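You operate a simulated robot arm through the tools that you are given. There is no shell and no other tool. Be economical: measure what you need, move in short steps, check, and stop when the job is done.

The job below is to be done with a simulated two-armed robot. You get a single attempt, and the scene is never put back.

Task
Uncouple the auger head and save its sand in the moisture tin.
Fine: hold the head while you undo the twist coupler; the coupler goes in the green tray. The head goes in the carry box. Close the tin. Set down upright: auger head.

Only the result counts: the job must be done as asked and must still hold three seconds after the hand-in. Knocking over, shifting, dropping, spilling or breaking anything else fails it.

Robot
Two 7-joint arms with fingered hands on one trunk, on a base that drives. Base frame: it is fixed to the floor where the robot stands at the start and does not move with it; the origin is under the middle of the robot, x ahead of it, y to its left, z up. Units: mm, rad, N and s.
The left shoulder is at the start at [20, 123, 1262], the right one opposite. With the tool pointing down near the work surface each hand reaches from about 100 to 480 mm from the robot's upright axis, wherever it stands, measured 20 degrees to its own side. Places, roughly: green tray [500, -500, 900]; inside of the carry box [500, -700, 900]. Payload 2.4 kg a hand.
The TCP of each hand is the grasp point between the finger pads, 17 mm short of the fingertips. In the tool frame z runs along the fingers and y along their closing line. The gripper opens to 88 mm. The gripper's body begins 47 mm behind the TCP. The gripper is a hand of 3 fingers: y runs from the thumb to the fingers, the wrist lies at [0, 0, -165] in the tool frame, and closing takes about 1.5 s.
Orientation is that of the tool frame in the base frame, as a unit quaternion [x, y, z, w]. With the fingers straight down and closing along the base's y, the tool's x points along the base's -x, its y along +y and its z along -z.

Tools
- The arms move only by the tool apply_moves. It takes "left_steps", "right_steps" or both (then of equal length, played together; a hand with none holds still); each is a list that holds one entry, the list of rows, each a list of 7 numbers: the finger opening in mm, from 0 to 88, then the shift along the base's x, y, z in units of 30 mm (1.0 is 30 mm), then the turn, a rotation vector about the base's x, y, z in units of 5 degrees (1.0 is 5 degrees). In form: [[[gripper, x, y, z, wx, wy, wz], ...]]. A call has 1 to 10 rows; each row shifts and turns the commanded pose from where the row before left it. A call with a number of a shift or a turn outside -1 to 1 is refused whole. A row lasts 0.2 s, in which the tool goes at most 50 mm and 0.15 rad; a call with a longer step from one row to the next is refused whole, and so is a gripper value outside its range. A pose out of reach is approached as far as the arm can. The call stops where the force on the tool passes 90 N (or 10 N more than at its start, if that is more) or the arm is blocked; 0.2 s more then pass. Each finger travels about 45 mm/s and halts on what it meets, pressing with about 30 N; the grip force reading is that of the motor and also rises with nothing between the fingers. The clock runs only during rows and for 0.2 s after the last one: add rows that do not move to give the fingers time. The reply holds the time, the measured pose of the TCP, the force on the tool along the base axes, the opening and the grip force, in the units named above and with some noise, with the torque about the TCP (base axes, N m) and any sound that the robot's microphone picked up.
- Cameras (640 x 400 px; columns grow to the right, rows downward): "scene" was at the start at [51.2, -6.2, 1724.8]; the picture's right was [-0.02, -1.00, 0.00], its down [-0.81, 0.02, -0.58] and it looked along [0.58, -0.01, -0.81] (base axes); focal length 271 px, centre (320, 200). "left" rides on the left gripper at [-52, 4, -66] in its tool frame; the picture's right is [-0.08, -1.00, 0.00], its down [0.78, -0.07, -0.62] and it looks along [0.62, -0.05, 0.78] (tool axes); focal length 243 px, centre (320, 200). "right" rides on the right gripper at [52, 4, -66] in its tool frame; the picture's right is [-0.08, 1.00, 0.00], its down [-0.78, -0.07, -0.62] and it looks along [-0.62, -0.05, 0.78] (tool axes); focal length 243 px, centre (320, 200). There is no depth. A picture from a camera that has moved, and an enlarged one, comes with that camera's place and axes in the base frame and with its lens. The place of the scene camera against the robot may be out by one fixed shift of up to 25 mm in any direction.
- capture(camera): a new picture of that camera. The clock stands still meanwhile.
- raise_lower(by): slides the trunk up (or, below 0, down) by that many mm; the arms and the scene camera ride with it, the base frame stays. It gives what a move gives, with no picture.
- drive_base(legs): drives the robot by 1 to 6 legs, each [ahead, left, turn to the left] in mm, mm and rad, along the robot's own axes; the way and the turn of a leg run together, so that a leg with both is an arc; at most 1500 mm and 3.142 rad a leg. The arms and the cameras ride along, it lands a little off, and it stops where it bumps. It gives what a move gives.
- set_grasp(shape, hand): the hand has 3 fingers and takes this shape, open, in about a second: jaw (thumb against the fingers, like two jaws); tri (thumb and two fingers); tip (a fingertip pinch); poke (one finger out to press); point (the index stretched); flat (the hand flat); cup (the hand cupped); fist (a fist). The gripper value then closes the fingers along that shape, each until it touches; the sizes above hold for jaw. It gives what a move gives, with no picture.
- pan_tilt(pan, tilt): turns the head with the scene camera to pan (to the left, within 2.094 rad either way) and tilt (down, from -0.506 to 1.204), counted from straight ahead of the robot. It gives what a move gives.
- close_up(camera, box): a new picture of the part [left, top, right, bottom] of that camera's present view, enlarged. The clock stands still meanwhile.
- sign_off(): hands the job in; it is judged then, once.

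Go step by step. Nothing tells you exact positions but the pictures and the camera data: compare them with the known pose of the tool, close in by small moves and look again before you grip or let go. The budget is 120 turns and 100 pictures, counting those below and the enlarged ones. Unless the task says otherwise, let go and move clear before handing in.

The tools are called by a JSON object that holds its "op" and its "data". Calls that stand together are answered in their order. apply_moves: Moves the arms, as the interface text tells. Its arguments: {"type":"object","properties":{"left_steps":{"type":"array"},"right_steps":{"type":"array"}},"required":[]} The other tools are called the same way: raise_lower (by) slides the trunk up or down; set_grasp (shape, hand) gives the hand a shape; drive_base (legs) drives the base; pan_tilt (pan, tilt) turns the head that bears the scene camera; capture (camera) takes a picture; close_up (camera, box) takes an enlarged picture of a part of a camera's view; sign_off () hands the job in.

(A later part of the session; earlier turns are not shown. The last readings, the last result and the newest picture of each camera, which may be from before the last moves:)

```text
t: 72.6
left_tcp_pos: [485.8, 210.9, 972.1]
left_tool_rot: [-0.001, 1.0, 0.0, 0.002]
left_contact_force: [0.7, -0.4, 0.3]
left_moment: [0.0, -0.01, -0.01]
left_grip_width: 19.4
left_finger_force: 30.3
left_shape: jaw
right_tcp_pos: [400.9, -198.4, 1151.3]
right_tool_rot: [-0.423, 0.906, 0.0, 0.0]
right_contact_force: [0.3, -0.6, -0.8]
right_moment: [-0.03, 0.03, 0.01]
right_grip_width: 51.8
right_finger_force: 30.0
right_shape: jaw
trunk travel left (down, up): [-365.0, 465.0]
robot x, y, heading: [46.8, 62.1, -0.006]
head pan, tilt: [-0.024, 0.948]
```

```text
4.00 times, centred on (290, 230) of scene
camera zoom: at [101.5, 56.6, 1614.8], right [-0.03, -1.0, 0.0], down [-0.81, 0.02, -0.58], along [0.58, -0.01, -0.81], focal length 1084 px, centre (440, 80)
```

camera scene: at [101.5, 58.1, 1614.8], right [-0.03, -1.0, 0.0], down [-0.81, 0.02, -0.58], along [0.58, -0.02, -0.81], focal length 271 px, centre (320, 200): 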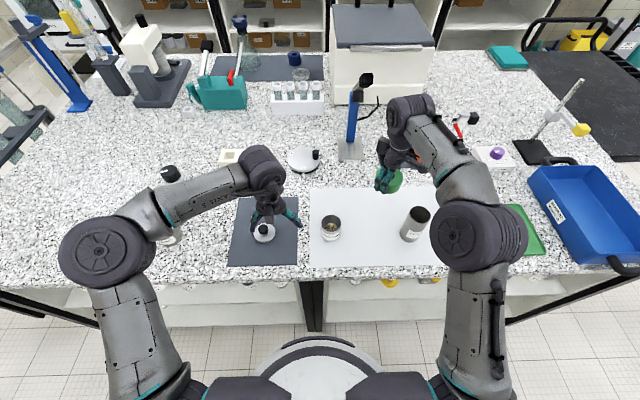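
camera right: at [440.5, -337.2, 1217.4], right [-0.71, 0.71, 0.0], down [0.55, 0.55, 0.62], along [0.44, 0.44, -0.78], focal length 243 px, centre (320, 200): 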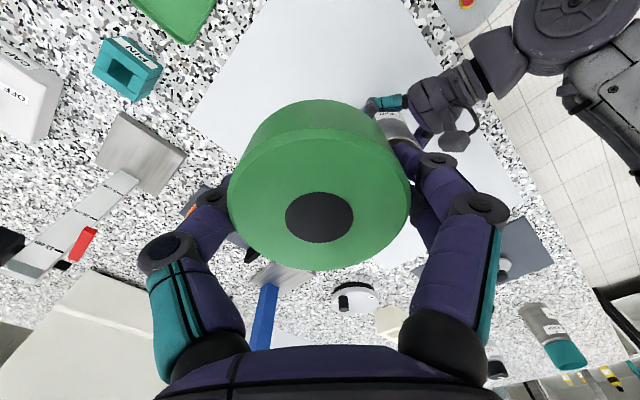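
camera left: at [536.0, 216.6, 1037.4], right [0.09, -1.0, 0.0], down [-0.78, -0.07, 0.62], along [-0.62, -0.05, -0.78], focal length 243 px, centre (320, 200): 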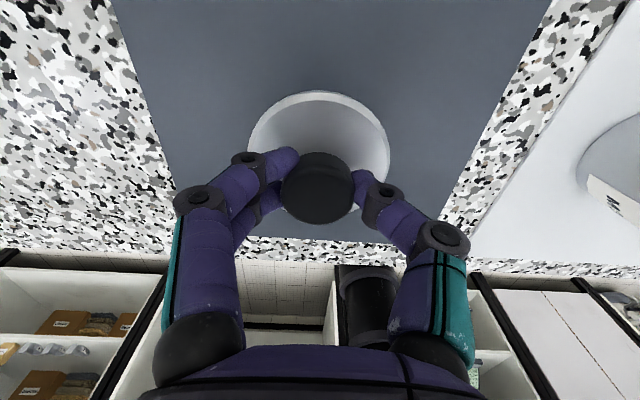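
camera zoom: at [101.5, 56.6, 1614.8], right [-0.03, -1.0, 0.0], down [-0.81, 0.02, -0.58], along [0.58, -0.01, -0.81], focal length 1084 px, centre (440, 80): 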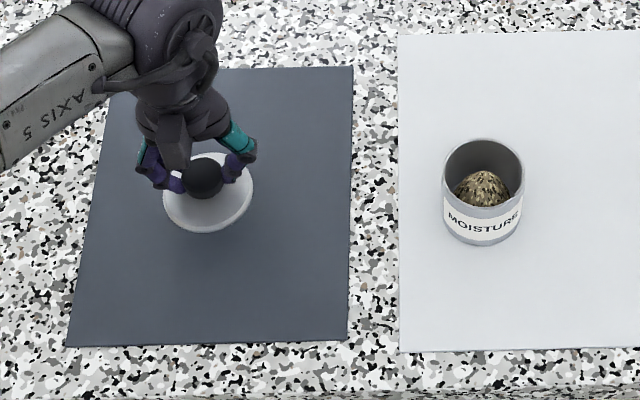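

The lid hangs level. I'll raise it, drive right 80 mm for reach, and bring it above the tin.

{"op": "apply_moves", "data": {"left_steps": [[[15, 0, 0, 0.7, 0, 0, 0], [15, 0, 0, 0.9, 0, 0, 0], [15, 0, 0, 0.8, 0, 0, 0]]]}}

{"op": "drive_base", "data": {"legs": [[0, -85, 0]]}}

```text
t: 73.4
left_tcp_pos: [484.4, 212.2, 1044.6]
left_tool_rot: [0.001, 1.0, 0.001, 0.002]
left_contact_force: [0.5, 0.7, -0.8]
left_moment: [0.02, 0.0, 0.02]
left_grip_width: 19.5
left_finger_force: 29.6
left_shape: jaw
right_tcp_pos: [400.9, -198.0, 1150.2]
right_tool_rot: [-0.423, 0.906, 0.0, 0.0]
right_contact_force: [0.0, 0.3, -0.7]
right_moment: [0.01, 0.02, 0.0]
right_grip_width: 51.9
right_finger_force: 30.0
right_shape: jaw
trunk travel left (down, up): [-365.0, 465.0]
robot x, y, heading: [51.0, 63.3, -0.001]
head pan, tilt: [-0.024, 0.948]
```

```text
t: 74.5
left_tcp_pos: [484.9, 125.5, 1044.2]
left_tool_rot: [0.0, 1.0, 0.001, 0.001]
left_contact_force: [0.0, 0.2, -1.2]
left_moment: [0.02, 0.02, -0.01]
left_grip_width: 19.2
left_finger_force: 29.9
left_shape: jaw
right_tcp_pos: [399.7, -284.5, 1149.1]
right_tool_rot: [-0.422, 0.907, 0.0, 0.001]
right_contact_force: [0.4, 0.4, -0.4]
right_moment: [-0.01, 0.03, -0.03]
right_grip_width: 51.9
right_finger_force: 29.9
right_shape: jaw
trunk travel left (down, up): [-365.0, 465.0]
robot x, y, heading: [47.4, -21.1, 0.001]
head pan, tilt: [-0.024, 0.948]
```

{"op": "apply_moves", "data": {"left_steps": [[[15, 0, -0.7, 0, 0, 0, 0], [15, 0.05, -0.9, 0, 0, 0, 0], [15, 0, -0.9, 0, 0, 0, 0], [15, 0, -0.7, 0, 0, 0, 0], [15, 0, -0.35, -0.3, 0, 0, 0], [15, 0, 0, -0.4, 0, 0, 0], [15, 0, 0, -0.4, 0, 0, 0], [15, 0, 0, 0, 0, 0, 0]]]}}

{"op": "capture", "data": {"camera": "left"}}

{"op": "close_up", "data": {"camera": "scene", "box": [250, 180, 370, 270]}}

```text
t: 76.3
left_tcp_pos: [485.4, 19.5, 1010.3]
left_tool_rot: [0.0, 1.0, 0.0, 0.001]
left_contact_force: [-0.3, 0.1, 0.0]
left_moment: [0.0, 0.0, -0.01]
left_grip_width: 19.1
left_finger_force: 30.0
left_shape: jaw
right_tcp_pos: [399.5, -283.2, 1149.4]
right_tool_rot: [-0.423, 0.906, 0.0, 0.0]
right_contact_force: [-0.2, 0.4, -0.8]
right_moment: [0.02, 0.02, 0.01]
right_grip_width: 51.3
right_finger_force: 30.2
right_shape: jaw
trunk travel left (down, up): [-365.0, 465.0]
robot x, y, heading: [47.3, -26.0, 0.001]
head pan, tilt: [-0.024, 0.948]
```

```text
39 pictures are left
camera left: at [536.6, 25.4, 1076.0], right [0.09, -1.0, 0.0], down [-0.78, -0.07, 0.62], along [-0.62, -0.05, -0.78], focal length 243 px, centre (320, 200)
```

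left: 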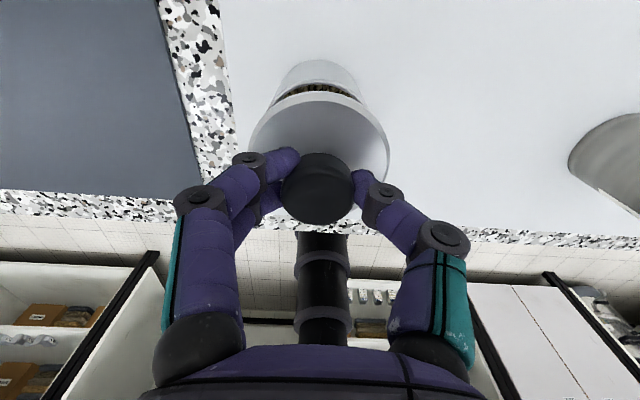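

```text
4.44 times, centred on (310, 225) of scene
camera zoom: at [101.4, -28.9, 1614.8], right [-0.03, -1.0, 0.0], down [-0.81, 0.02, -0.58], along [0.58, -0.01, -0.81], focal length 1205 px, centre (364, 89)
```

zoom: 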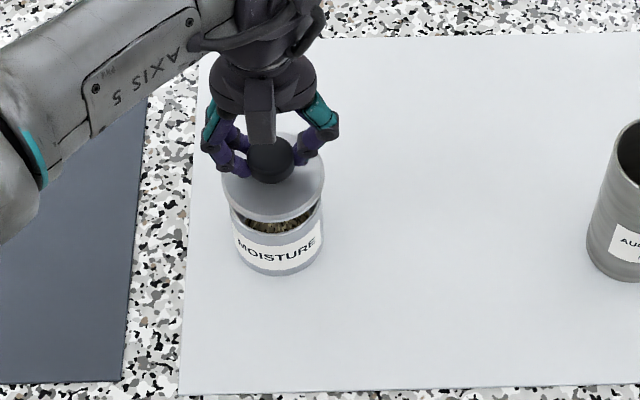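

The lid is aligned over the tin in both views. I'll lower it gently, watching the force.

{"op": "apply_moves", "data": {"left_steps": [[[15, 0, 0, -0.25, 0, 0, 0], [15, 0, 0, -0.2, 0, 0, 0], [15, 0, 0, 0, 0, 0, 0]]]}}

{"op": "capture", "data": {"camera": "left"}}

{"op": "close_up", "data": {"camera": "scene", "box": [270, 190, 350, 250]}}

```text
t: 77.1
left_tcp_pos: [486.2, 20.3, 997.3]
left_tool_rot: [0.0, 1.0, 0.0, 0.0]
left_contact_force: [-0.5, -0.6, 0.2]
left_moment: [-0.02, 0.0, -0.01]
left_grip_width: 19.2
left_finger_force: 30.0
left_shape: jaw
right_tcp_pos: [400.2, -283.9, 1150.8]
right_tool_rot: [-0.423, 0.906, 0.0, 0.0]
right_contact_force: [0.1, -0.1, -1.3]
right_moment: [0.0, -0.02, -0.03]
right_grip_width: 51.3
right_finger_force: 30.0
right_shape: jaw
trunk travel left (down, up): [-365.0, 465.0]
robot x, y, heading: [51.2, -23.5, -0.003]
head pan, tilt: [-0.024, 0.948]
```

```text
37 pictures are left
camera left: at [536.9, 25.3, 1062.7], right [0.09, -1.0, 0.0], down [-0.78, -0.07, 0.62], along [-0.62, -0.05, -0.78], focal length 243 px, centre (320, 200)
```

left: 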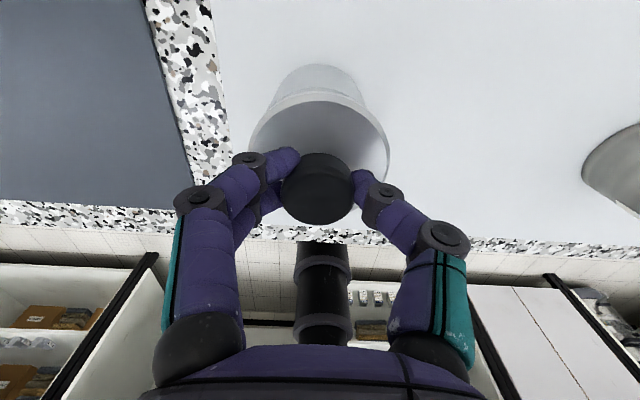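

```text
6.67 times, centred on (310, 220) of scene
camera zoom: at [101.4, -28.9, 1614.8], right [-0.03, -1.0, 0.0], down [-0.81, 0.02, -0.58], along [0.58, -0.01, -0.81], focal length 1807 px, centre (387, 67)
```

zoom: 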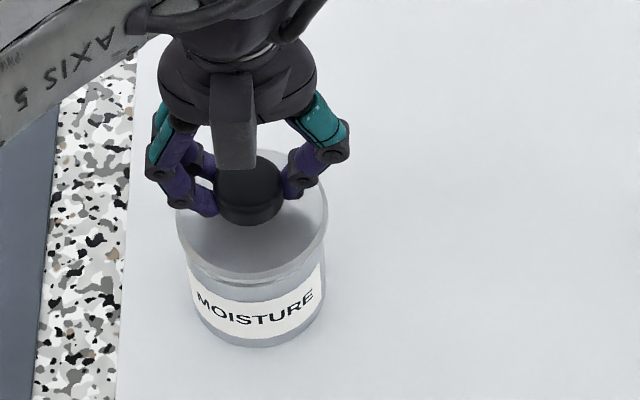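

{"op": "apply_moves", "data": {"left_steps": [[[15, 0, 0, -0.06, 0, 0, 0], [15, 0, 0, -0.06, 0, 0, 0], [15, 0, 0, -0.06, 0, 0, 0], [15, 0, 0, 0, 0, 0, 0]]]}}

```text
t: 78.1
left_tcp_pos: [485.9, 21.0, 991.1]
left_tool_rot: [-0.001, 1.0, 0.0, 0.001]
left_contact_force: [0.2, -0.3, 0.1]
left_moment: [0.02, -0.01, 0.0]
left_grip_width: 19.2
left_finger_force: 30.4
left_shape: jaw
right_tcp_pos: [400.8, -283.9, 1151.0]
right_tool_rot: [-0.423, 0.906, -0.001, -0.001]
right_contact_force: [-0.1, 0.2, -1.7]
right_moment: [-0.04, -0.01, -0.03]
right_grip_width: 51.9
right_finger_force: 30.3
right_shape: jaw
trunk travel left (down, up): [-365.0, 465.0]
robot x, y, heading: [48.1, -23.8, -0.006]
head pan, tilt: [-0.024, 0.948]
```

{"op": "apply_moves", "data": {"left_steps": [[[15, 0, 0, -0.06, 0, 0, 0], [15, 0, 0, -0.06, 0, 0, 0], [15, 0, 0, 0, 0, 0, 0]]]}}

{"op": "close_up", "data": {"camera": "scene", "box": [270, 190, 350, 250]}}

```text
t: 78.9
left_tcp_pos: [486.0, 21.1, 988.2]
left_tool_rot: [-0.001, 1.0, 0.0, 0.0]
left_contact_force: [0.2, -0.7, 3.8]
left_moment: [-0.01, -0.02, -0.02]
left_grip_width: 19.2
left_finger_force: 29.9
left_shape: jaw
right_tcp_pos: [400.9, -283.6, 1151.0]
right_tool_rot: [-0.423, 0.906, 0.0, 0.0]
right_contact_force: [-0.7, -0.1, 0.3]
right_moment: [0.04, -0.02, -0.03]
right_grip_width: 51.6
right_finger_force: 29.8
right_shape: jaw
trunk travel left (down, up): [-365.0, 465.0]
robot x, y, heading: [49.6, -22.7, 0.001]
head pan, tilt: [-0.024, 0.948]
```

```text
6.67 times, centred on (310, 220) of scene
camera zoom: at [101.2, -29.0, 1614.9], right [-0.03, -1.0, 0.0], down [-0.81, 0.02, -0.58], along [0.58, -0.01, -0.81], focal length 1807 px, centre (387, 67)
```

zoom: 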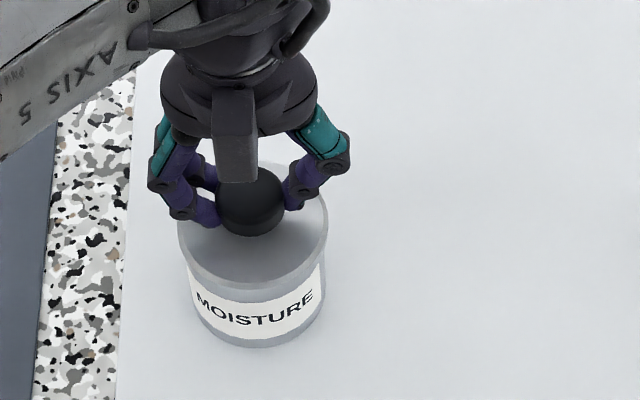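

Contact at TCP z≈988 with the lid level. I'll press slightly to check that it seats.

{"op": "apply_moves", "data": {"left_steps": [[[15, 0, 0, -0.06, 0, 0, 0], [15, 0, 0, -0.04, 0, 0, 0], [15, 0, 0, 0, 0, 0, 0]]]}}

{"op": "capture", "data": {"camera": "left"}}

```text
t: 79.7
left_tcp_pos: [485.8, 20.1, 987.2]
left_tool_rot: [0.0, 1.0, 0.0, 0.002]
left_contact_force: [4.1, 0.6, 22.5]
left_moment: [0.02, -0.02, -0.03]
left_grip_width: 19.8
left_finger_force: 29.6
left_shape: jaw
right_tcp_pos: [399.5, -283.8, 1151.4]
right_tool_rot: [-0.423, 0.906, 0.001, 0.001]
right_contact_force: [-0.2, 0.0, -0.3]
right_moment: [0.02, 0.01, 0.03]
right_grip_width: 51.4
right_finger_force: 30.2
right_shape: jaw
trunk travel left (down, up): [-365.0, 465.0]
robot x, y, heading: [48.7, -21.9, 0.002]
head pan, tilt: [-0.024, 0.948]
```

```text
34 pictures are left
camera left: at [536.3, 25.3, 1052.3], right [0.09, -1.0, 0.0], down [-0.78, -0.07, 0.62], along [-0.62, -0.05, -0.79], focal length 243 px, centre (320, 200)
```

left: 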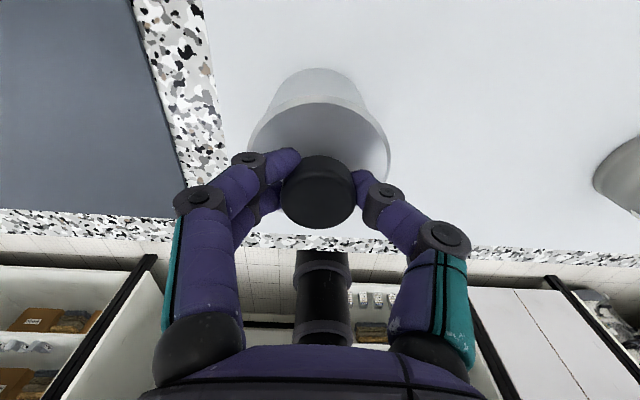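

It's seated evenly: high stiffness, no moment, and the rim overlaps. I'll relieve the force, open, and rise clear.

{"op": "apply_moves", "data": {"left_steps": [[[15, 0, 0, 0.08, 0, 0, 0], [24, 0, 0, 0, 0, 0, 0], [30, 0, 0, 0, 0, 0, 0], [40, 0, 0, 0, 0, 0, 0], [50, 0, 0, 0, 0, 0, 0], [50, 0, 0, 0.3, 0, 0, 0], [50, 0, 0, 0.7, 0, 0, 0], [50, 0, 0, 1, 0, 0, 0], [50, 0, 0, 1, 0, 0, 0]]]}}

{"op": "capture", "data": {"camera": "left"}}

{"op": "close_up", "data": {"camera": "scene", "box": [270, 190, 350, 250]}}

```text
t: 81.7
left_tcp_pos: [486.3, 19.5, 1077.8]
left_tool_rot: [0.0, 1.0, 0.0, 0.001]
left_contact_force: [0.7, -0.8, -0.2]
left_moment: [0.01, -0.01, -0.01]
left_grip_width: 49.5
left_finger_force: 0.1
left_shape: jaw
right_tcp_pos: [400.1, -284.3, 1150.2]
right_tool_rot: [-0.423, 0.906, 0.0, 0.0]
right_contact_force: [0.0, -0.8, -0.4]
right_moment: [-0.02, -0.01, 0.02]
right_grip_width: 51.8
right_finger_force: 29.7
right_shape: jaw
trunk travel left (down, up): [-365.0, 465.0]
robot x, y, heading: [47.0, -18.7, 0.003]
head pan, tilt: [-0.024, 0.948]
```

```text
33 pictures are left
camera left: at [537.2, 25.6, 1144.2], right [0.09, -1.0, 0.0], down [-0.78, -0.07, 0.62], along [-0.62, -0.05, -0.78], focal length 243 px, centre (320, 200)
```

left: 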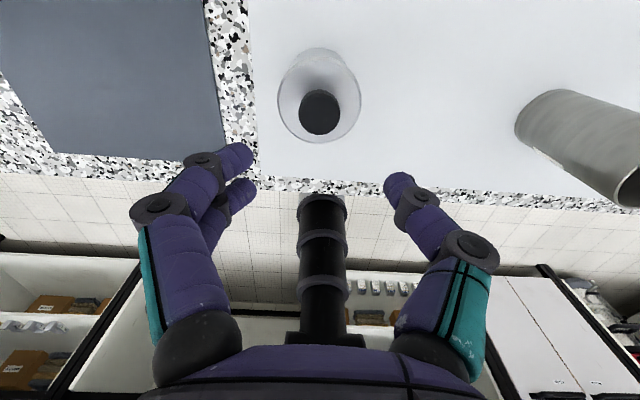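

```text
6.67 times, centred on (310, 220) of scene
camera zoom: at [101.3, -29.1, 1614.8], right [-0.03, -1.0, 0.0], down [-0.81, 0.02, -0.58], along [0.58, -0.01, -0.81], focal length 1807 px, centre (387, 67)
```

zoom: 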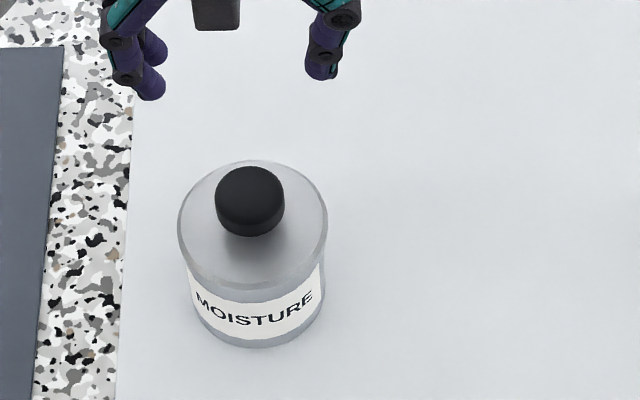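

The tin is closed. I'll tuck the left hand back and drive right so the right hand can reach the green tray.

{"op": "apply_moves", "data": {"left_steps": [[[50, -0.8, 0.3, 0.6, 0, 0, 0], [50, -0.9, 0.3, 0.6, 0, 0, 0], [50, -0.9, 0.3, 0.6, 0, 0, 0], [50, -0.6, 0.3, 0.3, 0, 0, 0]]]}}

{"op": "drive_base", "data": {"legs": [[0, -310, 0]]}}

{"op": "capture", "data": {"camera": "scene"}}

{"op": "capture", "data": {"camera": "right"}}

```text
t: 82.7
left_tcp_pos: [389.9, 57.2, 1140.5]
left_tool_rot: [-0.001, 1.0, 0.0, 0.0]
left_contact_force: [0.5, 0.3, 0.3]
left_moment: [-0.02, -0.01, -0.01]
left_grip_width: 49.6
left_finger_force: 0.0
left_shape: jaw
right_tcp_pos: [399.2, -283.5, 1150.0]
right_tool_rot: [-0.423, 0.906, 0.0, 0.0]
right_contact_force: [-0.2, 0.8, -0.5]
right_moment: [-0.03, 0.0, -0.02]
right_grip_width: 51.7
right_finger_force: 30.2
right_shape: jaw
trunk travel left (down, up): [-365.0, 465.0]
robot x, y, heading: [52.3, -23.9, -0.0]
head pan, tilt: [-0.024, 0.948]
```

```text
t: 84.8
left_tcp_pos: [390.6, -255.6, 1140.7]
left_tool_rot: [0.001, 1.0, 0.0, 0.001]
left_contact_force: [-0.6, 0.2, 0.7]
left_moment: [0.0, -0.04, 0.02]
left_grip_width: 49.7
left_finger_force: 0.1
left_shape: jaw
right_tcp_pos: [399.6, -595.6, 1149.4]
right_tool_rot: [-0.422, 0.907, 0.0, 0.001]
right_contact_force: [0.0, -0.3, -0.6]
right_moment: [-0.02, 0.01, -0.02]
right_grip_width: 51.4
right_finger_force: 29.9
right_shape: jaw
trunk travel left (down, up): [-365.0, 465.0]
robot x, y, heading: [49.6, -336.2, 0.002]
head pan, tilt: [-0.024, 0.948]
```

```text
31 pictures are left
camera scene: at [100.9, -340.8, 1614.8], right [-0.03, -1.0, 0.0], down [-0.81, 0.02, -0.58], along [0.58, -0.02, -0.81], focal length 271 px, centre (320, 200)
```

scene: 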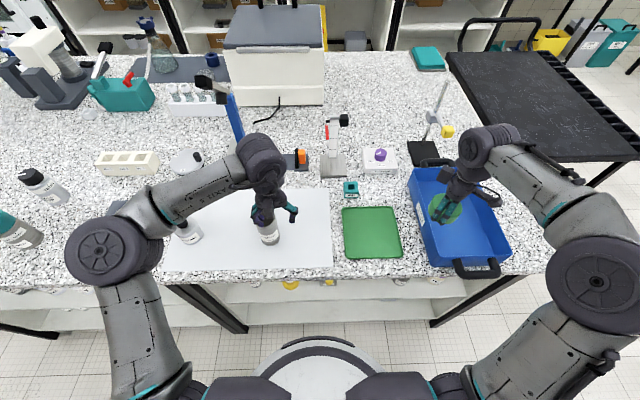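

```text
30 pictures are left
camera right: at [362.2, -633.0, 1216.8], right [-0.71, 0.71, 0.0], down [0.55, 0.55, 0.62], along [0.44, 0.44, -0.78], focal length 243 px, centre (320, 200)
```

right: 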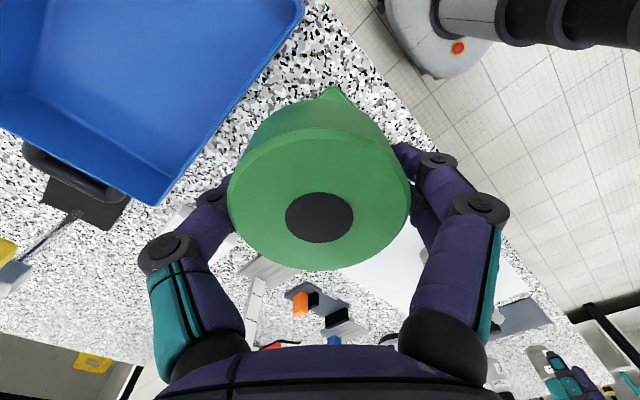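

I'll move the coupler over the middle of the green tray (about [477, -497]) and lower it partway.

{"op": "apply_moves", "data": {"right_steps": [[[40, 0.5, 0.6, 0, 0, 0, 0], [40, 0.6, 0.8, 0, 0, 0, 0], [40, 0.6, 0.8, -0.5, 0, 0, 0], [40, 0.6, 0.8, -1, 0, 0, 0], [40, 0.28, 0.3, -1, 0, 0, 0], [40, 0, 0, -1, 0, 0, 0], [40, 0, 0, -1, 0, 0, 0], [40, 0, 0, -1, 0, 0, 0], [40, 0, 0, -0.8, 0, 0, 0], [40, 0, 0, 0, 0, 0, 0]]]}}

{"op": "close_up", "data": {"camera": "scene", "box": [320, 160, 460, 270]}}

{"op": "capture", "data": {"camera": "right"}}

```text
t: 87.0
left_tcp_pos: [391.1, -254.3, 1140.7]
left_tool_rot: [0.001, 1.0, 0.0, 0.001]
left_contact_force: [0.8, 0.5, -0.3]
left_moment: [0.0, -0.01, -0.01]
left_grip_width: 49.6
left_finger_force: 0.1
left_shape: jaw
right_tcp_pos: [477.4, -495.7, 960.5]
right_tool_rot: [-0.422, 0.907, 0.0, 0.001]
right_contact_force: [0.5, -0.5, -0.7]
right_moment: [0.02, -0.02, 0.0]
right_grip_width: 51.4
right_finger_force: 31.2
right_shape: jaw
trunk travel left (down, up): [-365.0, 465.0]
robot x, y, heading: [48.3, -333.7, -0.0]
head pan, tilt: [-0.024, 0.948]
```

```text
3.64 times, centred on (390, 215) of scene
camera zoom: at [100.9, -339.5, 1614.8], right [-0.03, -1.0, 0.0], down [-0.81, 0.02, -0.58], along [0.58, -0.02, -0.81], focal length 986 px, centre (66, 146)
```

zoom: 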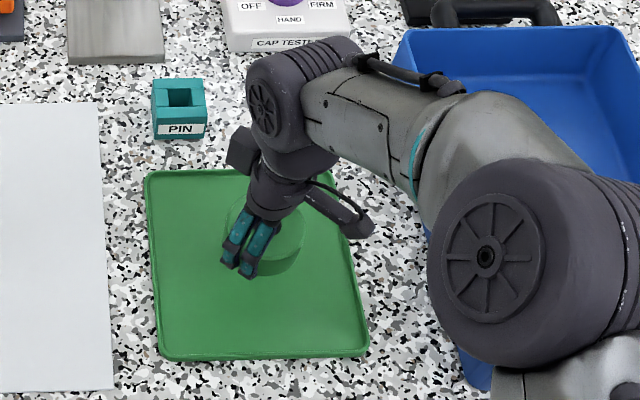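

```text
28 pictures are left
camera right: at [439.9, -532.3, 1027.6], right [-0.71, 0.71, 0.0], down [0.55, 0.55, 0.62], along [0.44, 0.44, -0.78], focal length 243 px, centre (320, 200)
```

right: 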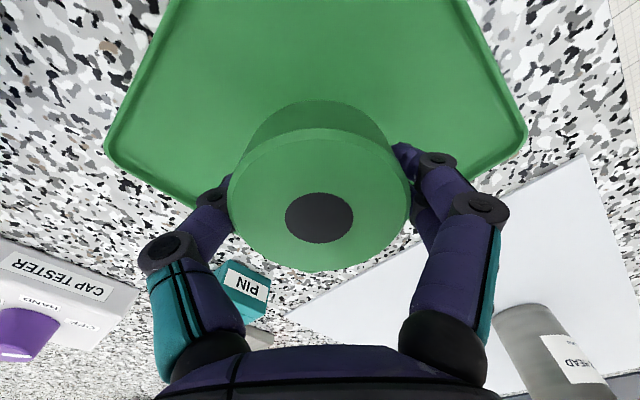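

It's over the tray. I'll lower it gently until contact.

{"op": "apply_moves", "data": {"right_steps": [[[40, 0, 0, -0.4, 0, 0, 0], [40, 0, 0, -0.3, 0, 0, 0], [40, 0, 0, -0.1, 0, 0, 0], [40, 0, 0, 0, 0, 0, 0]]]}}

{"op": "apply_moves", "data": {"right_steps": [[[40, 0, 0, -0.07, 0, 0, 0], [40, 0, 0, -0.07, 0, 0, 0], [40, 0, 0, 0, 0, 0, 0]]]}}

```text
t: 88.0
left_tcp_pos: [390.6, -254.5, 1139.8]
left_tool_rot: [0.0, 1.0, 0.0, 0.001]
left_contact_force: [0.3, -0.6, -0.3]
left_moment: [-0.03, 0.03, 0.0]
left_grip_width: 49.6
left_finger_force: 0.0
left_shape: jaw
right_tcp_pos: [477.7, -496.2, 937.7]
right_tool_rot: [-0.422, 0.907, 0.0, 0.0]
right_contact_force: [-0.1, 0.3, -0.6]
right_moment: [-0.01, 0.02, -0.01]
right_grip_width: 51.8
right_finger_force: 30.0
right_shape: jaw
trunk travel left (down, up): [-365.0, 465.0]
robot x, y, heading: [51.8, -336.0, -0.005]
head pan, tilt: [-0.024, 0.948]
```

```text
t: 88.8
left_tcp_pos: [390.8, -254.0, 1140.1]
left_tool_rot: [0.001, 1.0, 0.0, 0.001]
left_contact_force: [0.4, 0.6, -0.5]
left_moment: [-0.03, 0.01, 0.02]
left_grip_width: 49.6
left_finger_force: 0.0
left_shape: jaw
right_tcp_pos: [478.0, -496.0, 932.6]
right_tool_rot: [-0.422, 0.907, 0.0, 0.0]
right_contact_force: [1.3, -0.6, -0.9]
right_moment: [0.0, -0.01, -0.03]
right_grip_width: 51.9
right_finger_force: 29.8
right_shape: jaw
trunk travel left (down, up): [-365.0, 465.0]
robot x, y, heading: [47.0, -332.6, -0.004]
head pan, tilt: [-0.024, 0.948]
```

{"op": "apply_moves", "data": {"right_steps": [[[40, 0, 0, -0.06, 0, 0, 0], [40, 0, 0, -0.06, 0, 0, 0], [40, 0, 0, 0, 0, 0, 0]]]}}

```text
t: 89.6
left_tcp_pos: [390.4, -254.5, 1141.0]
left_tool_rot: [0.001, 1.0, 0.0, 0.001]
left_contact_force: [-0.2, -0.1, 0.0]
left_moment: [-0.01, -0.03, 0.0]
left_grip_width: 49.6
left_finger_force: 0.1
left_shape: jaw
right_tcp_pos: [476.5, -495.8, 930.7]
right_tool_rot: [-0.422, 0.907, 0.001, 0.0]
right_contact_force: [1.2, 1.2, 2.0]
right_moment: [0.0, 0.02, -0.01]
right_grip_width: 51.6
right_finger_force: 30.3
right_shape: jaw
trunk travel left (down, up): [-365.0, 465.0]
robot x, y, heading: [53.8, -335.7, -0.002]
head pan, tilt: [-0.024, 0.948]
```

Contact felt. I'll open gradually and rise clear.

{"op": "apply_moves", "data": {"right_steps": [[[40, 0, 0, -0.02, 0, 0, 0], [56, 0, 0, 0, 0, 0, 0], [62, 0, 0, 0, 0, 0, 0], [70, 0, 0, 0, 0, 0, 0], [80, 0, 0, 0, 0, 0, 0], [80, 0, 0, 0, 0, 0, 0], [80, 0, 0, 0.5, 0, 0, 0], [80, 0, 0, 1, 0, 0, 0], [80, 0, 0, 1, 0, 0, 0], [80, 0, 0, 1, 0, 0, 0]]]}}

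{"op": "capture", "data": {"camera": "right"}}

```text
t: 91.8
left_tcp_pos: [389.7, -254.4, 1141.0]
left_tool_rot: [0.001, 1.0, 0.0, 0.0]
left_contact_force: [-0.3, -0.9, 0.3]
left_moment: [-0.04, 0.02, -0.03]
left_grip_width: 49.4
left_finger_force: 0.1
left_shape: jaw
right_tcp_pos: [476.0, -495.4, 1034.6]
right_tool_rot: [-0.422, 0.907, 0.0, 0.0]
right_contact_force: [0.3, 0.0, -0.5]
right_moment: [0.01, 0.0, 0.02]
right_grip_width: 80.0
right_finger_force: 0.0
right_shape: jaw
trunk travel left (down, up): [-365.0, 465.0]
robot x, y, heading: [48.8, -332.4, 0.0]
head pan, tilt: [-0.024, 0.948]
```

```text
27 pictures are left
camera right: at [439.5, -532.6, 1101.0], right [-0.71, 0.71, 0.0], down [0.55, 0.55, 0.62], along [0.44, 0.44, -0.78], focal length 243 px, centre (320, 200)
```

right: 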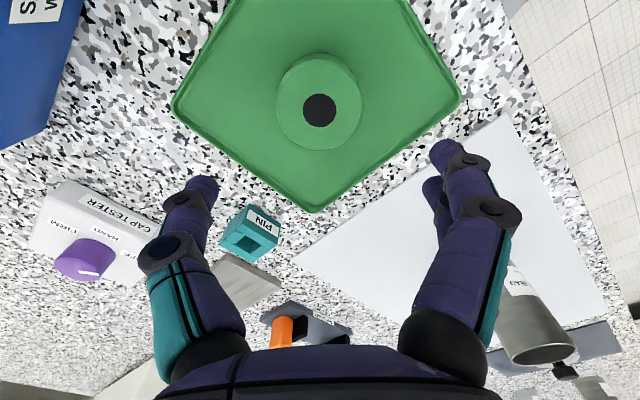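

The coupler lies in the tray. I'll raise and square the right hand, drive left, and look for the head with it.

{"op": "apply_moves", "data": {"right_steps": [[[88, 0, 0, 0.5, 0, 0, -1], [88, 0, 0, 0.5, 0, 0, -1], [88, 0, 0, 0.5, 0, 0, -1], [88, 0, 0, 0.5, 0, 0, -1], [88, 0, 0, 0.3, 0, 0, -1], [88, 0, 0, 0, 0, 0, -1], [88, 0, 0, 0, 0, 0, -1], [88, 0, 0, 0, 0, 0, -1], [88, 0, 0, 0, 0, 0, -1], [88, 0, 0, 0, 0, 0, -1]]]}}

{"op": "drive_base", "data": {"legs": [[0, 200, 0]]}}

{"op": "apply_moves", "data": {"right_steps": [[[88, 0, 0.8, 0, 0, 0, 0], [88, 0, 0.8, 0, 0, 0, 0], [88, 0, 0.8, 0, 0, 0, 0], [88, 0, 0.5, 0, 0, 0, 0]]]}}

{"op": "capture", "data": {"camera": "right"}}

```text
t: 94.0
left_tcp_pos: [390.7, -255.1, 1140.1]
left_tool_rot: [0.001, 1.0, 0.0, 0.0]
left_contact_force: [-0.3, -0.6, -0.3]
left_moment: [0.01, -0.01, 0.0]
left_grip_width: 49.6
left_finger_force: 0.1
left_shape: jaw
right_tcp_pos: [477.6, -495.7, 1101.7]
right_tool_rot: [0.002, 1.0, -0.001, 0.0]
right_contact_force: [-0.4, 0.3, 0.0]
right_moment: [0.0, -0.01, -0.01]
right_grip_width: 87.8
right_finger_force: 0.2
right_shape: jaw
trunk travel left (down, up): [-365.0, 465.0]
robot x, y, heading: [50.7, -334.3, -0.002]
head pan, tilt: [-0.024, 0.948]
```

```text
t: 95.5
left_tcp_pos: [390.1, -54.5, 1140.3]
left_tool_rot: [0.0, 1.0, 0.0, 0.002]
left_contact_force: [1.0, -0.2, -0.7]
left_moment: [-0.01, 0.05, -0.01]
left_grip_width: 49.8
left_finger_force: 0.0
left_shape: jaw
right_tcp_pos: [477.2, -295.2, 1103.6]
right_tool_rot: [0.002, 1.0, 0.0, 0.0]
right_contact_force: [-1.1, 0.3, 1.4]
right_moment: [-0.05, -0.02, -0.02]
right_grip_width: 87.7
right_finger_force: 0.1
right_shape: jaw
trunk travel left (down, up): [-365.0, 465.0]
robot x, y, heading: [50.7, -136.3, 0.004]
head pan, tilt: [-0.024, 0.948]
```

```text
t: 96.5
left_tcp_pos: [390.0, -54.7, 1139.8]
left_tool_rot: [0.0, 1.0, 0.001, 0.0]
left_contact_force: [-0.4, 0.4, -0.1]
left_moment: [0.0, 0.0, 0.02]
left_grip_width: 49.2
left_finger_force: 0.1
left_shape: jaw
right_tcp_pos: [477.3, -209.0, 1104.1]
right_tool_rot: [0.001, 1.0, 0.0, 0.0]
right_contact_force: [-0.5, 0.0, 0.1]
right_moment: [-0.01, -0.03, 0.02]
right_grip_width: 87.6
right_finger_force: 0.2
right_shape: jaw
trunk travel left (down, up): [-365.0, 465.0]
robot x, y, heading: [49.1, -136.5, -0.008]
head pan, tilt: [-0.024, 0.948]
```

```text
26 pictures are left
camera right: at [424.3, -204.6, 1170.4], right [0.09, 1.0, 0.0], down [0.78, -0.07, 0.62], along [0.62, -0.05, -0.78], focal length 243 px, centre (320, 200)
```

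right: 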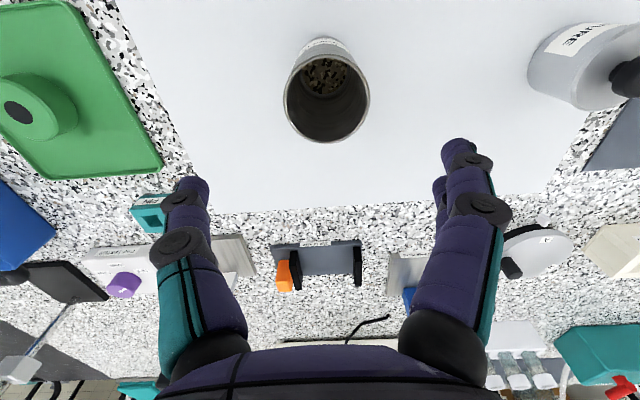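

The head still seems to have sand at its bottom. I'll look closer.

{"op": "close_up", "data": {"camera": "right", "box": [270, 30, 390, 150]}}

```text
3.33 times, centred on (330, 90) of right
camera zoom: at [424.3, -204.6, 1170.4], right [0.09, 1.0, 0.0], down [0.78, -0.07, 0.62], along [0.62, -0.05, -0.78], focal length 809 px, centre (287, 567)
```

zoom: 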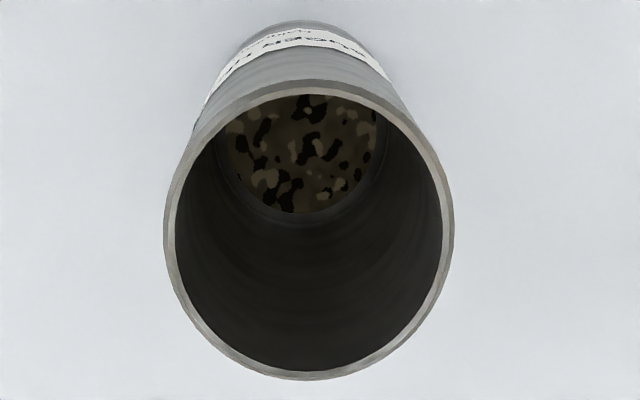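

A flat layer of sand still covers the head's floor, so the first pour may be incomplete. To be safe I'll pour again: the right hand will take the lid off and hold it while the left re-pours further over. First I'll drive left so the right hand reaches the tin.

{"op": "apply_moves", "data": {"left_steps": [[[88, 0, 0.9, 0, 0, 0, 0], [88, 0, 0.9, 0, 0, 0, 0], [88, -0.3, 0.9, 0, 0, 0, 0]]]}}

{"op": "drive_base", "data": {"legs": [[0, 165, 0]]}}

{"op": "apply_moves", "data": {"right_steps": [[[60, 0.1, 0.8, 0, 0, 0, 0], [60, 0.1, 0.8, 0, 0, 0, 0], [60, 0.1, 0.6, -0.5, 0, 0, 0], [60, 0, 0, -0.7, 0, 0, 0], [60, 0, 0, -0.7, 0, 0, 0]]]}}

{"op": "capture", "data": {"camera": "right"}}

```text
t: 97.3
left_tcp_pos: [380.7, 27.6, 1141.0]
left_tool_rot: [-0.001, 1.0, 0.0, 0.001]
left_contact_force: [1.3, 0.1, -0.3]
left_moment: [0.02, -0.03, -0.02]
left_grip_width: 87.8
left_finger_force: 0.1
left_shape: jaw
right_tcp_pos: [476.9, -209.0, 1104.1]
right_tool_rot: [0.001, 1.0, -0.001, 0.001]
right_contact_force: [-0.3, 0.1, 0.0]
right_moment: [0.01, 0.0, -0.02]
right_grip_width: 87.9
right_finger_force: 0.1
right_shape: jaw
trunk travel left (down, up): [-365.0, 465.0]
robot x, y, heading: [48.7, -133.2, -0.001]
head pan, tilt: [-0.024, 0.948]
```

```text
t: 98.8
left_tcp_pos: [382.1, 193.1, 1140.0]
left_tool_rot: [0.0, 1.0, -0.001, 0.0]
left_contact_force: [0.4, 0.5, -0.2]
left_moment: [-0.02, -0.02, -0.01]
left_grip_width: 87.9
left_finger_force: 0.1
left_shape: jaw
right_tcp_pos: [477.2, -42.1, 1104.3]
right_tool_rot: [0.0, 1.0, -0.001, 0.001]
right_contact_force: [-0.8, 0.7, 0.0]
right_moment: [0.01, -0.01, 0.02]
right_grip_width: 87.8
right_finger_force: 0.0
right_shape: jaw
trunk travel left (down, up): [-365.0, 465.0]
robot x, y, heading: [50.1, 33.3, -0.002]
head pan, tilt: [-0.024, 0.948]
```

```text
t: 100.0
left_tcp_pos: [382.2, 193.2, 1140.2]
left_tool_rot: [-0.001, 1.0, 0.0, 0.001]
left_contact_force: [0.8, 0.4, 0.2]
left_moment: [0.02, -0.01, -0.01]
left_grip_width: 87.5
left_finger_force: 0.0
left_shape: jaw
right_tcp_pos: [487.5, 24.1, 1046.3]
right_tool_rot: [0.001, 1.0, 0.0, -0.001]
right_contact_force: [0.6, 0.9, 0.1]
right_moment: [-0.01, 0.0, -0.01]
right_grip_width: 60.4
right_finger_force: 0.0
right_shape: jaw
trunk travel left (down, up): [-365.0, 465.0]
robot x, y, heading: [51.1, 31.1, -0.004]
head pan, tilt: [-0.024, 0.948]
```

```text
24 pictures are left
camera right: at [434.2, 28.1, 1113.1], right [0.09, 1.0, 0.0], down [0.78, -0.07, 0.62], along [0.62, -0.05, -0.78], focal length 243 px, centre (320, 200)
```

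right: 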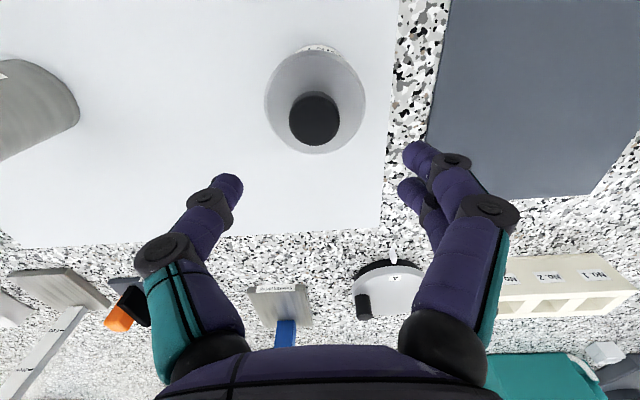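

The lid's knob is centred below. I'll descend to the same grip height as before (z≈988) and close on the knob.

{"op": "apply_moves", "data": {"right_steps": [[[60, -0.08, -0.07, -0.7, 0, 0, 0], [60, 0, 0, -0.7, 0, 0, 0], [60, 0, 0, -0.4, 0, 0, 0], [60, 0, 0, -0.13, 0, 0, 0], [40, 0, 0, 0, 0, 0, 0], [28, 0, 0, 0, 0, 0, 0], [15, 0, 0, 0, 0, 0, 0], [15, 0, 0, 0, 0, 0, 0], [15, 0, 0, 0, 0, 0, 0], [15, 0, 0, 0, 0, 0, 0]]]}}

{"op": "capture", "data": {"camera": "right"}}

```text
t: 102.2
left_tcp_pos: [381.7, 192.5, 1139.9]
left_tool_rot: [0.0, 1.0, -0.001, 0.001]
left_contact_force: [0.6, -0.2, 0.3]
left_moment: [-0.02, -0.01, -0.03]
left_grip_width: 87.6
left_finger_force: 0.0
left_shape: jaw
right_tcp_pos: [483.9, 20.7, 988.8]
right_tool_rot: [0.0, 1.0, 0.0, 0.0]
right_contact_force: [0.1, 0.7, -0.3]
right_moment: [-0.01, -0.01, -0.01]
right_grip_width: 19.6
right_finger_force: 30.1
right_shape: jaw
trunk travel left (down, up): [-365.0, 465.0]
robot x, y, heading: [51.1, 34.5, 0.003]
head pan, tilt: [-0.024, 0.948]
```

```text
23 pictures are left
camera right: at [431.3, 25.7, 1055.7], right [0.09, 1.0, 0.0], down [0.78, -0.07, 0.62], along [0.62, -0.05, -0.78], focal length 243 px, centre (320, 200)
```

right: 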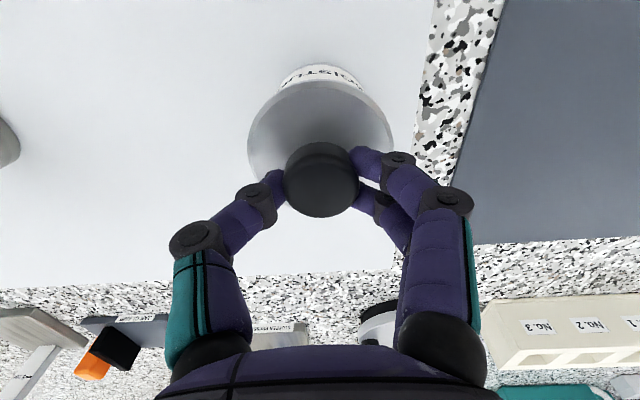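

Gripped at [484, 21, 988.8]; I'll reuse that pose for putting it back. Now I'll lift the lid off slowly.

{"op": "apply_moves", "data": {"right_steps": [[[15, 0, 0, 0.1, 0, 0, 0], [15, 0, 0, 0.2, 0, 0, 0], [15, 0, 0, 0.4, 0, 0, 0], [15, 0, 0, 0.6, 0, 0, 0], [15, 0, 0, 1, 0, 0, 0], [15, 0, 0, 1, 0, 0, 0], [15, 0, 0, 0.7, 0, 0, 0]]]}}

{"op": "close_up", "data": {"camera": "scene", "box": [270, 130, 430, 250]}}

```text
t: 103.8
left_tcp_pos: [381.5, 193.4, 1139.2]
left_tool_rot: [0.0, 1.0, 0.0, 0.001]
left_contact_force: [-0.2, 0.4, 0.6]
left_moment: [0.0, -0.01, -0.03]
left_grip_width: 88.0
left_finger_force: 0.2
left_shape: jaw
right_tcp_pos: [481.2, 21.0, 1109.0]
right_tool_rot: [0.0, 1.0, 0.001, 0.0]
right_contact_force: [-1.0, 0.1, 0.3]
right_moment: [0.02, -0.03, -0.01]
right_grip_width: 19.6
right_finger_force: 30.2
right_shape: jaw
trunk travel left (down, up): [-365.0, 465.0]
robot x, y, heading: [48.8, 31.2, 0.003]
head pan, tilt: [-0.024, 0.948]
```

```text
3.33 times, centred on (350, 190) of scene
camera zoom: at [101.7, 26.3, 1614.8], right [-0.03, -1.0, 0.0], down [-0.81, 0.02, -0.58], along [0.58, -0.01, -0.81], focal length 904 px, centre (220, 233)
```

zoom: 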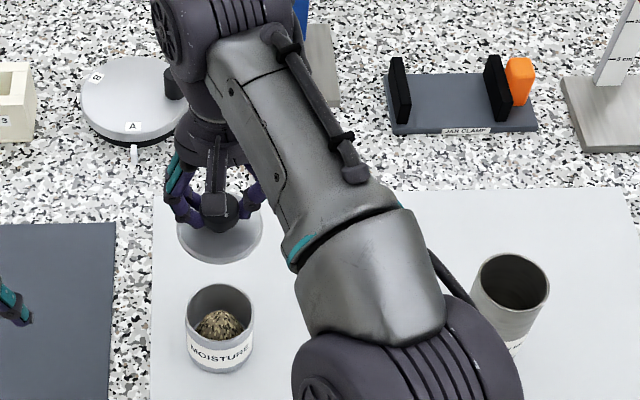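

The tin is open and its heap undisturbed. I'll drive back right, carry the lid aside with the right hand, and turn the left hand ahead again.

{"op": "drive_base", "data": {"legs": [[0, -170, 0]]}}

{"op": "apply_moves", "data": {"right_steps": [[[15, -0.1, -0.8, 0.3, 0, 0, 0], [15, -0.1, -0.9, 0.3, 0, 0, 0], [15, -0.2, -0.9, 0.3, 0, 0, 0], [15, -0.2, -0.9, 0.3, 0, 0, 0], [15, -0.2, -0.9, 0, 0, 0, 0], [15, -0.2, -0.9, 0, 0, 0, 0], [15, 0, -0.8, 0, 0, 0, 0]]]}}

{"op": "apply_moves", "data": {"left_steps": [[[88, 0, -0.7, 0, 0, -1, 0], [88, 0, -0.7, 0, 0, -1, 0], [88, 0, -0.7, 0, 0, -1, 0], [88, 0, -0.7, 0, 0, -1, 0], [88, 0, -0.7, 0, 0, -1, 0], [88, 0, -0.7, 0, 0, -1, 0], [88, 0, -0.7, 0, 0, -1, 0], [88, 0, -0.7, 0, 0, -1, 0], [88, 0, -0.7, 0, 0, -1, 0], [88, 0, -0.7, 0, 0, -1, 0]]]}}

{"op": "apply_moves", "data": {"left_steps": [[[88, 0, 0, -0.5, 0, -1, 0], [88, 0, 0, -0.8, 0, -1, 0], [88, 0, 0, -0.8, 0, -1, 0], [88, 0, 0, -0.8, 0, -1, 0], [88, 0, 0, -0.8, 0, -0.8, 0]]]}}

```text
t: 105.2
left_tcp_pos: [381.6, 21.3, 1140.6]
left_tool_rot: [-0.001, 1.0, 0.001, 0.001]
left_contact_force: [0.4, -0.8, -0.6]
left_moment: [0.02, -0.01, -0.04]
left_grip_width: 87.9
left_finger_force: 0.0
left_shape: jaw
right_tcp_pos: [481.8, -150.3, 1108.7]
right_tool_rot: [0.001, 1.0, 0.0, 0.0]
right_contact_force: [-0.5, -0.4, 0.1]
right_moment: [0.0, -0.04, -0.02]
right_grip_width: 19.4
right_finger_force: 31.1
right_shape: jaw
trunk travel left (down, up): [-365.0, 465.0]
robot x, y, heading: [48.9, -134.9, -0.001]
head pan, tilt: [-0.024, 0.948]
```

```text
t: 106.8
left_tcp_pos: [382.5, 22.1, 1140.4]
left_tool_rot: [0.0, 1.0, 0.0, 0.0]
left_contact_force: [-1.3, 0.1, -1.0]
left_moment: [0.02, 0.03, -0.02]
left_grip_width: 87.8
left_finger_force: 0.0
left_shape: jaw
right_tcp_pos: [496.2, -324.7, 1160.3]
right_tool_rot: [0.0, 1.0, 0.0, 0.0]
right_contact_force: [1.3, -0.2, -0.4]
right_moment: [0.02, -0.01, -0.02]
right_grip_width: 19.7
right_finger_force: 30.5
right_shape: jaw
right hand out of reach, approached as far as the arm can: row 1, 2, 3, 4, 5, 6
trunk travel left (down, up): [-365.0, 465.0]
robot x, y, heading: [49.8, -138.6, -0.0]
head pan, tilt: [-0.024, 0.948]
```

```text
t: 109.0
left_tcp_pos: [381.6, -188.5, 1139.9]
left_tool_rot: [0.0, 0.906, 0.0, 0.424]
left_contact_force: [-0.7, -0.7, -0.1]
left_moment: [0.02, 0.01, 0.0]
left_grip_width: 88.0
left_finger_force: 0.1
left_shape: jaw
right_tcp_pos: [497.0, -324.2, 1159.8]
right_tool_rot: [0.0, 1.0, 0.001, 0.0]
right_contact_force: [-0.2, 0.7, -0.2]
right_moment: [-0.01, -0.03, 0.03]
right_grip_width: 19.6
right_finger_force: 29.6
right_shape: jaw
trunk travel left (down, up): [-365.0, 465.0]
robot x, y, heading: [51.1, -137.9, 0.001]
head pan, tilt: [-0.024, 0.948]
```

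```text
t: 110.2
left_tcp_pos: [381.7, -186.5, 1028.9]
left_tool_rot: [-0.001, 0.798, -0.001, 0.603]
left_contact_force: [-0.3, -0.8, 0.7]
left_moment: [0.0, 0.02, -0.02]
left_grip_width: 87.6
left_finger_force: 0.0
left_shape: jaw
right_tcp_pos: [497.2, -324.7, 1160.8]
right_tool_rot: [0.0, 1.0, 0.0, 0.0]
right_contact_force: [0.5, 0.0, 0.1]
right_moment: [-0.01, 0.01, 0.0]
right_grip_width: 19.4
right_finger_force: 30.1
right_shape: jaw
trunk travel left (down, up): [-365.0, 465.0]
robot x, y, heading: [51.2, -137.8, 0.004]
head pan, tilt: [-0.024, 0.948]
```

{"op": "apply_moves", "data": {"left_steps": [[[88, 0, -0.35, -0.5, 0, 0, 0], [88, 0.2, -0.33, -0.5, 0, 0, 0], [88, 0.23, 0, -0.57, 0, 0, 0]]]}}

{"op": "capture", "data": {"camera": "left"}}

```text
t: 111.0
left_tcp_pos: [394.5, -209.1, 982.0]
left_tool_rot: [0.0, 0.798, -0.001, 0.602]
left_contact_force: [1.0, -0.7, 0.4]
left_moment: [0.01, -0.01, 0.0]
left_grip_width: 87.6
left_finger_force: 0.0
left_shape: jaw
right_tcp_pos: [498.2, -325.1, 1161.3]
right_tool_rot: [0.0, 1.0, 0.0, 0.0]
right_contact_force: [-0.2, -0.1, -0.3]
right_moment: [0.0, 0.01, 0.0]
right_grip_width: 19.6
right_finger_force: 29.9
right_shape: jaw
trunk travel left (down, up): [-365.0, 465.0]
robot x, y, heading: [50.3, -139.4, 0.002]
head pan, tilt: [-0.024, 0.948]
```

```text
21 pictures are left
camera left: at [344.7, -203.6, 1050.2], right [0.02, -1.0, 0.08], down [-0.81, -0.07, -0.58], along [0.58, -0.05, -0.81], focal length 243 px, centre (320, 200)
```

left: 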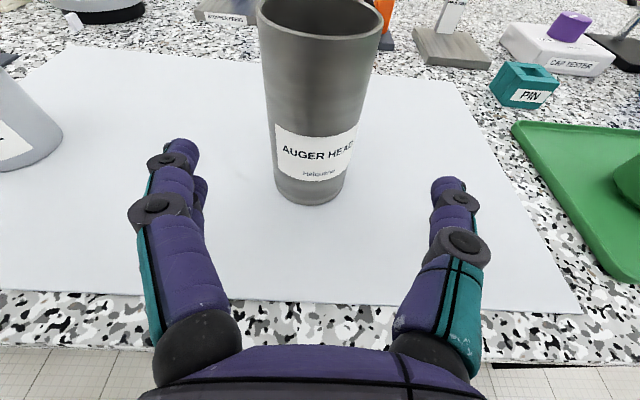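

{"op": "apply_moves", "data": {"left_steps": [[[88, 0.58, 0.03, -0.16, 0, 0, 0], [88, 0.58, 0, -0.16, 0, 0, 0], [88, 0.58, 0, -0.16, 0, 0, 0], [88, 0.58, 0, -0.16, 0, 0, 0], [88, 0.55, 0, -0.16, 0, 0, 0], [60, 0, 0, 0, 0, 0, 0], [45, 0, 0, 0, 0, 0, 0], [30, 0, 0, 0, 0, 0, 0], [30, 0, 0, 0, 0, 0, 0], [30, 0, 0, 0, 0, 0, 0]]]}}

{"op": "apply_moves", "data": {"left_steps": [[[30, 0, 0, 0, 0, 0, 0], [30, 0, 0, 0, 0, 0, 0], [30, 0, 0, 0.2, 0, 0, 0], [30, 0, 0, 0.3, 0, 0, 0], [30, 0, 0, 0.3, 0, 0, 0], [30, 0, 0, 0, 0, 0, 0], [30, 0, 0, 0, 0, 0, 0]]]}}

{"op": "capture", "data": {"camera": "left"}}

```text
t: 113.2
left_tcp_pos: [480.5, -207.8, 958.2]
left_tool_rot: [0.0, 0.798, 0.0, 0.602]
left_contact_force: [1.2, 0.3, -0.3]
left_moment: [-0.04, -0.05, 0.01]
left_grip_width: 34.6
left_finger_force: 29.9
left_shape: jaw
right_tcp_pos: [497.7, -323.7, 1160.9]
right_tool_rot: [0.0, 1.0, 0.0, -0.001]
right_contact_force: [-0.1, -0.2, -0.2]
right_moment: [0.01, -0.01, 0.02]
right_grip_width: 19.6
right_finger_force: 30.0
right_shape: jaw
trunk travel left (down, up): [-365.0, 465.0]
robot x, y, heading: [50.5, -135.8, 0.002]
head pan, tilt: [-0.024, 0.948]
```

```text
t: 114.8
left_tcp_pos: [480.3, -207.5, 982.3]
left_tool_rot: [0.0, 0.799, -0.001, 0.602]
left_contact_force: [0.1, -0.2, -4.1]
left_moment: [0.02, -0.08, -0.03]
left_grip_width: 34.2
left_finger_force: 30.1
left_shape: jaw
right_tcp_pos: [496.7, -324.1, 1159.7]
right_tool_rot: [0.0, 1.0, 0.0, 0.0]
right_contact_force: [-0.5, -0.7, -0.5]
right_moment: [-0.02, -0.05, -0.04]
right_grip_width: 19.7
right_finger_force: 29.9
right_shape: jaw
trunk travel left (down, up): [-365.0, 465.0]
robot x, y, heading: [48.3, -138.1, 0.006]
head pan, tilt: [-0.024, 0.948]
```

```text
20 pictures are left
camera left: at [430.5, -202.7, 1050.0], right [0.02, -1.0, 0.08], down [-0.81, -0.07, -0.58], along [0.58, -0.05, -0.81], focal length 243 px, centre (320, 200)
```

left: 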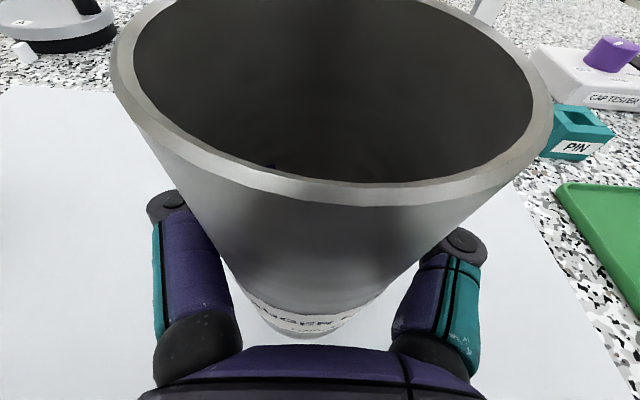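

The head leaned about 10° toward the robot again on lifting. I'll counter-pitch the hand, move to the tin side, and check the mouth's position.

{"op": "apply_moves", "data": {"left_steps": [[[30, 0, 0, 0.3, 0, 0.5, 0], [30, 0.1, 0.3, 0.5, 0, 0.5, 0], [30, 0.1, 0.6, 0.5, 0, 0.5, 0], [30, 0.1, 0.7, 0.4, 0, 0.5, 0], [30, 0.1, 0.7, 0, 0, 0, 0], [30, 0, 0.6, 0, 0, 0, 0], [30, 0, 0.3, 0, 0, 0, 0], [30, 0, 0, 0, 0, 0, 0]]]}}

{"op": "close_up", "data": {"camera": "scene", "box": [230, 180, 390, 280]}}

{"op": "capture", "data": {"camera": "left"}}

```text
t: 116.7
left_tcp_pos: [493.2, -111.9, 1032.6]
left_tool_rot: [0.0, 0.848, 0.0, 0.53]
left_contact_force: [-0.8, 0.3, -3.8]
left_moment: [-0.03, -0.06, -0.03]
left_grip_width: 34.1
left_finger_force: 29.7
left_shape: jaw
right_tcp_pos: [497.8, -325.4, 1161.0]
right_tool_rot: [-0.001, 1.0, 0.0, -0.001]
right_contact_force: [-0.8, 0.5, -1.0]
right_moment: [0.0, -0.05, -0.02]
right_grip_width: 19.4
right_finger_force: 29.7
right_shape: jaw
trunk travel left (down, up): [-365.0, 465.0]
robot x, y, heading: [53.2, -141.1, 0.003]
head pan, tilt: [-0.024, 0.948]
```

```text
4.00 times, centred on (310, 230) of scene
camera zoom: at [101.9, -144.6, 1614.8], right [-0.03, -1.0, 0.0], down [-0.81, 0.02, -0.58], along [0.58, -0.01, -0.81], focal length 1084 px, centre (360, 80)
```

zoom: 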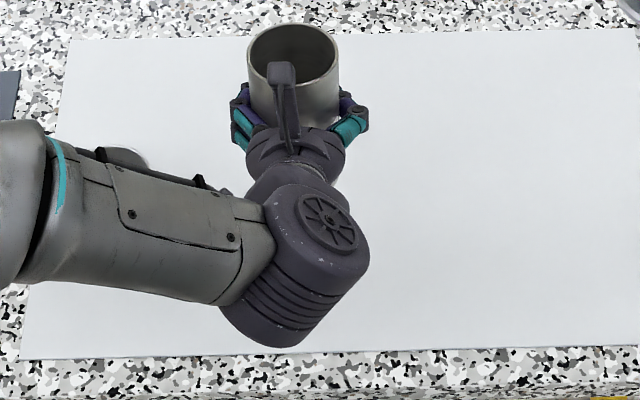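

```text
18 pictures are left
camera left: at [455.2, -106.2, 1108.3], right [0.04, -1.0, 0.08], down [-0.9, -0.07, -0.43], along [0.43, -0.05, -0.9], focal length 243 px, centre (320, 200)
```

left: 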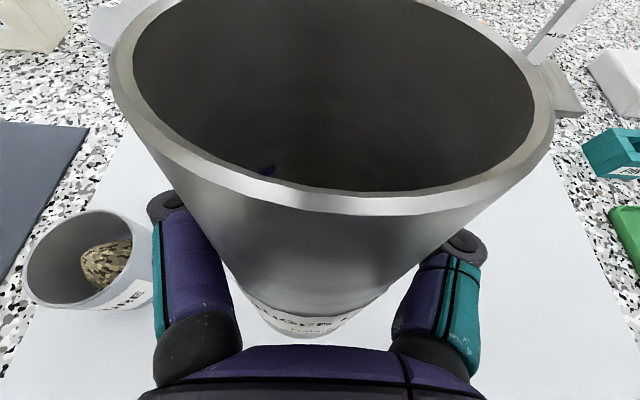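

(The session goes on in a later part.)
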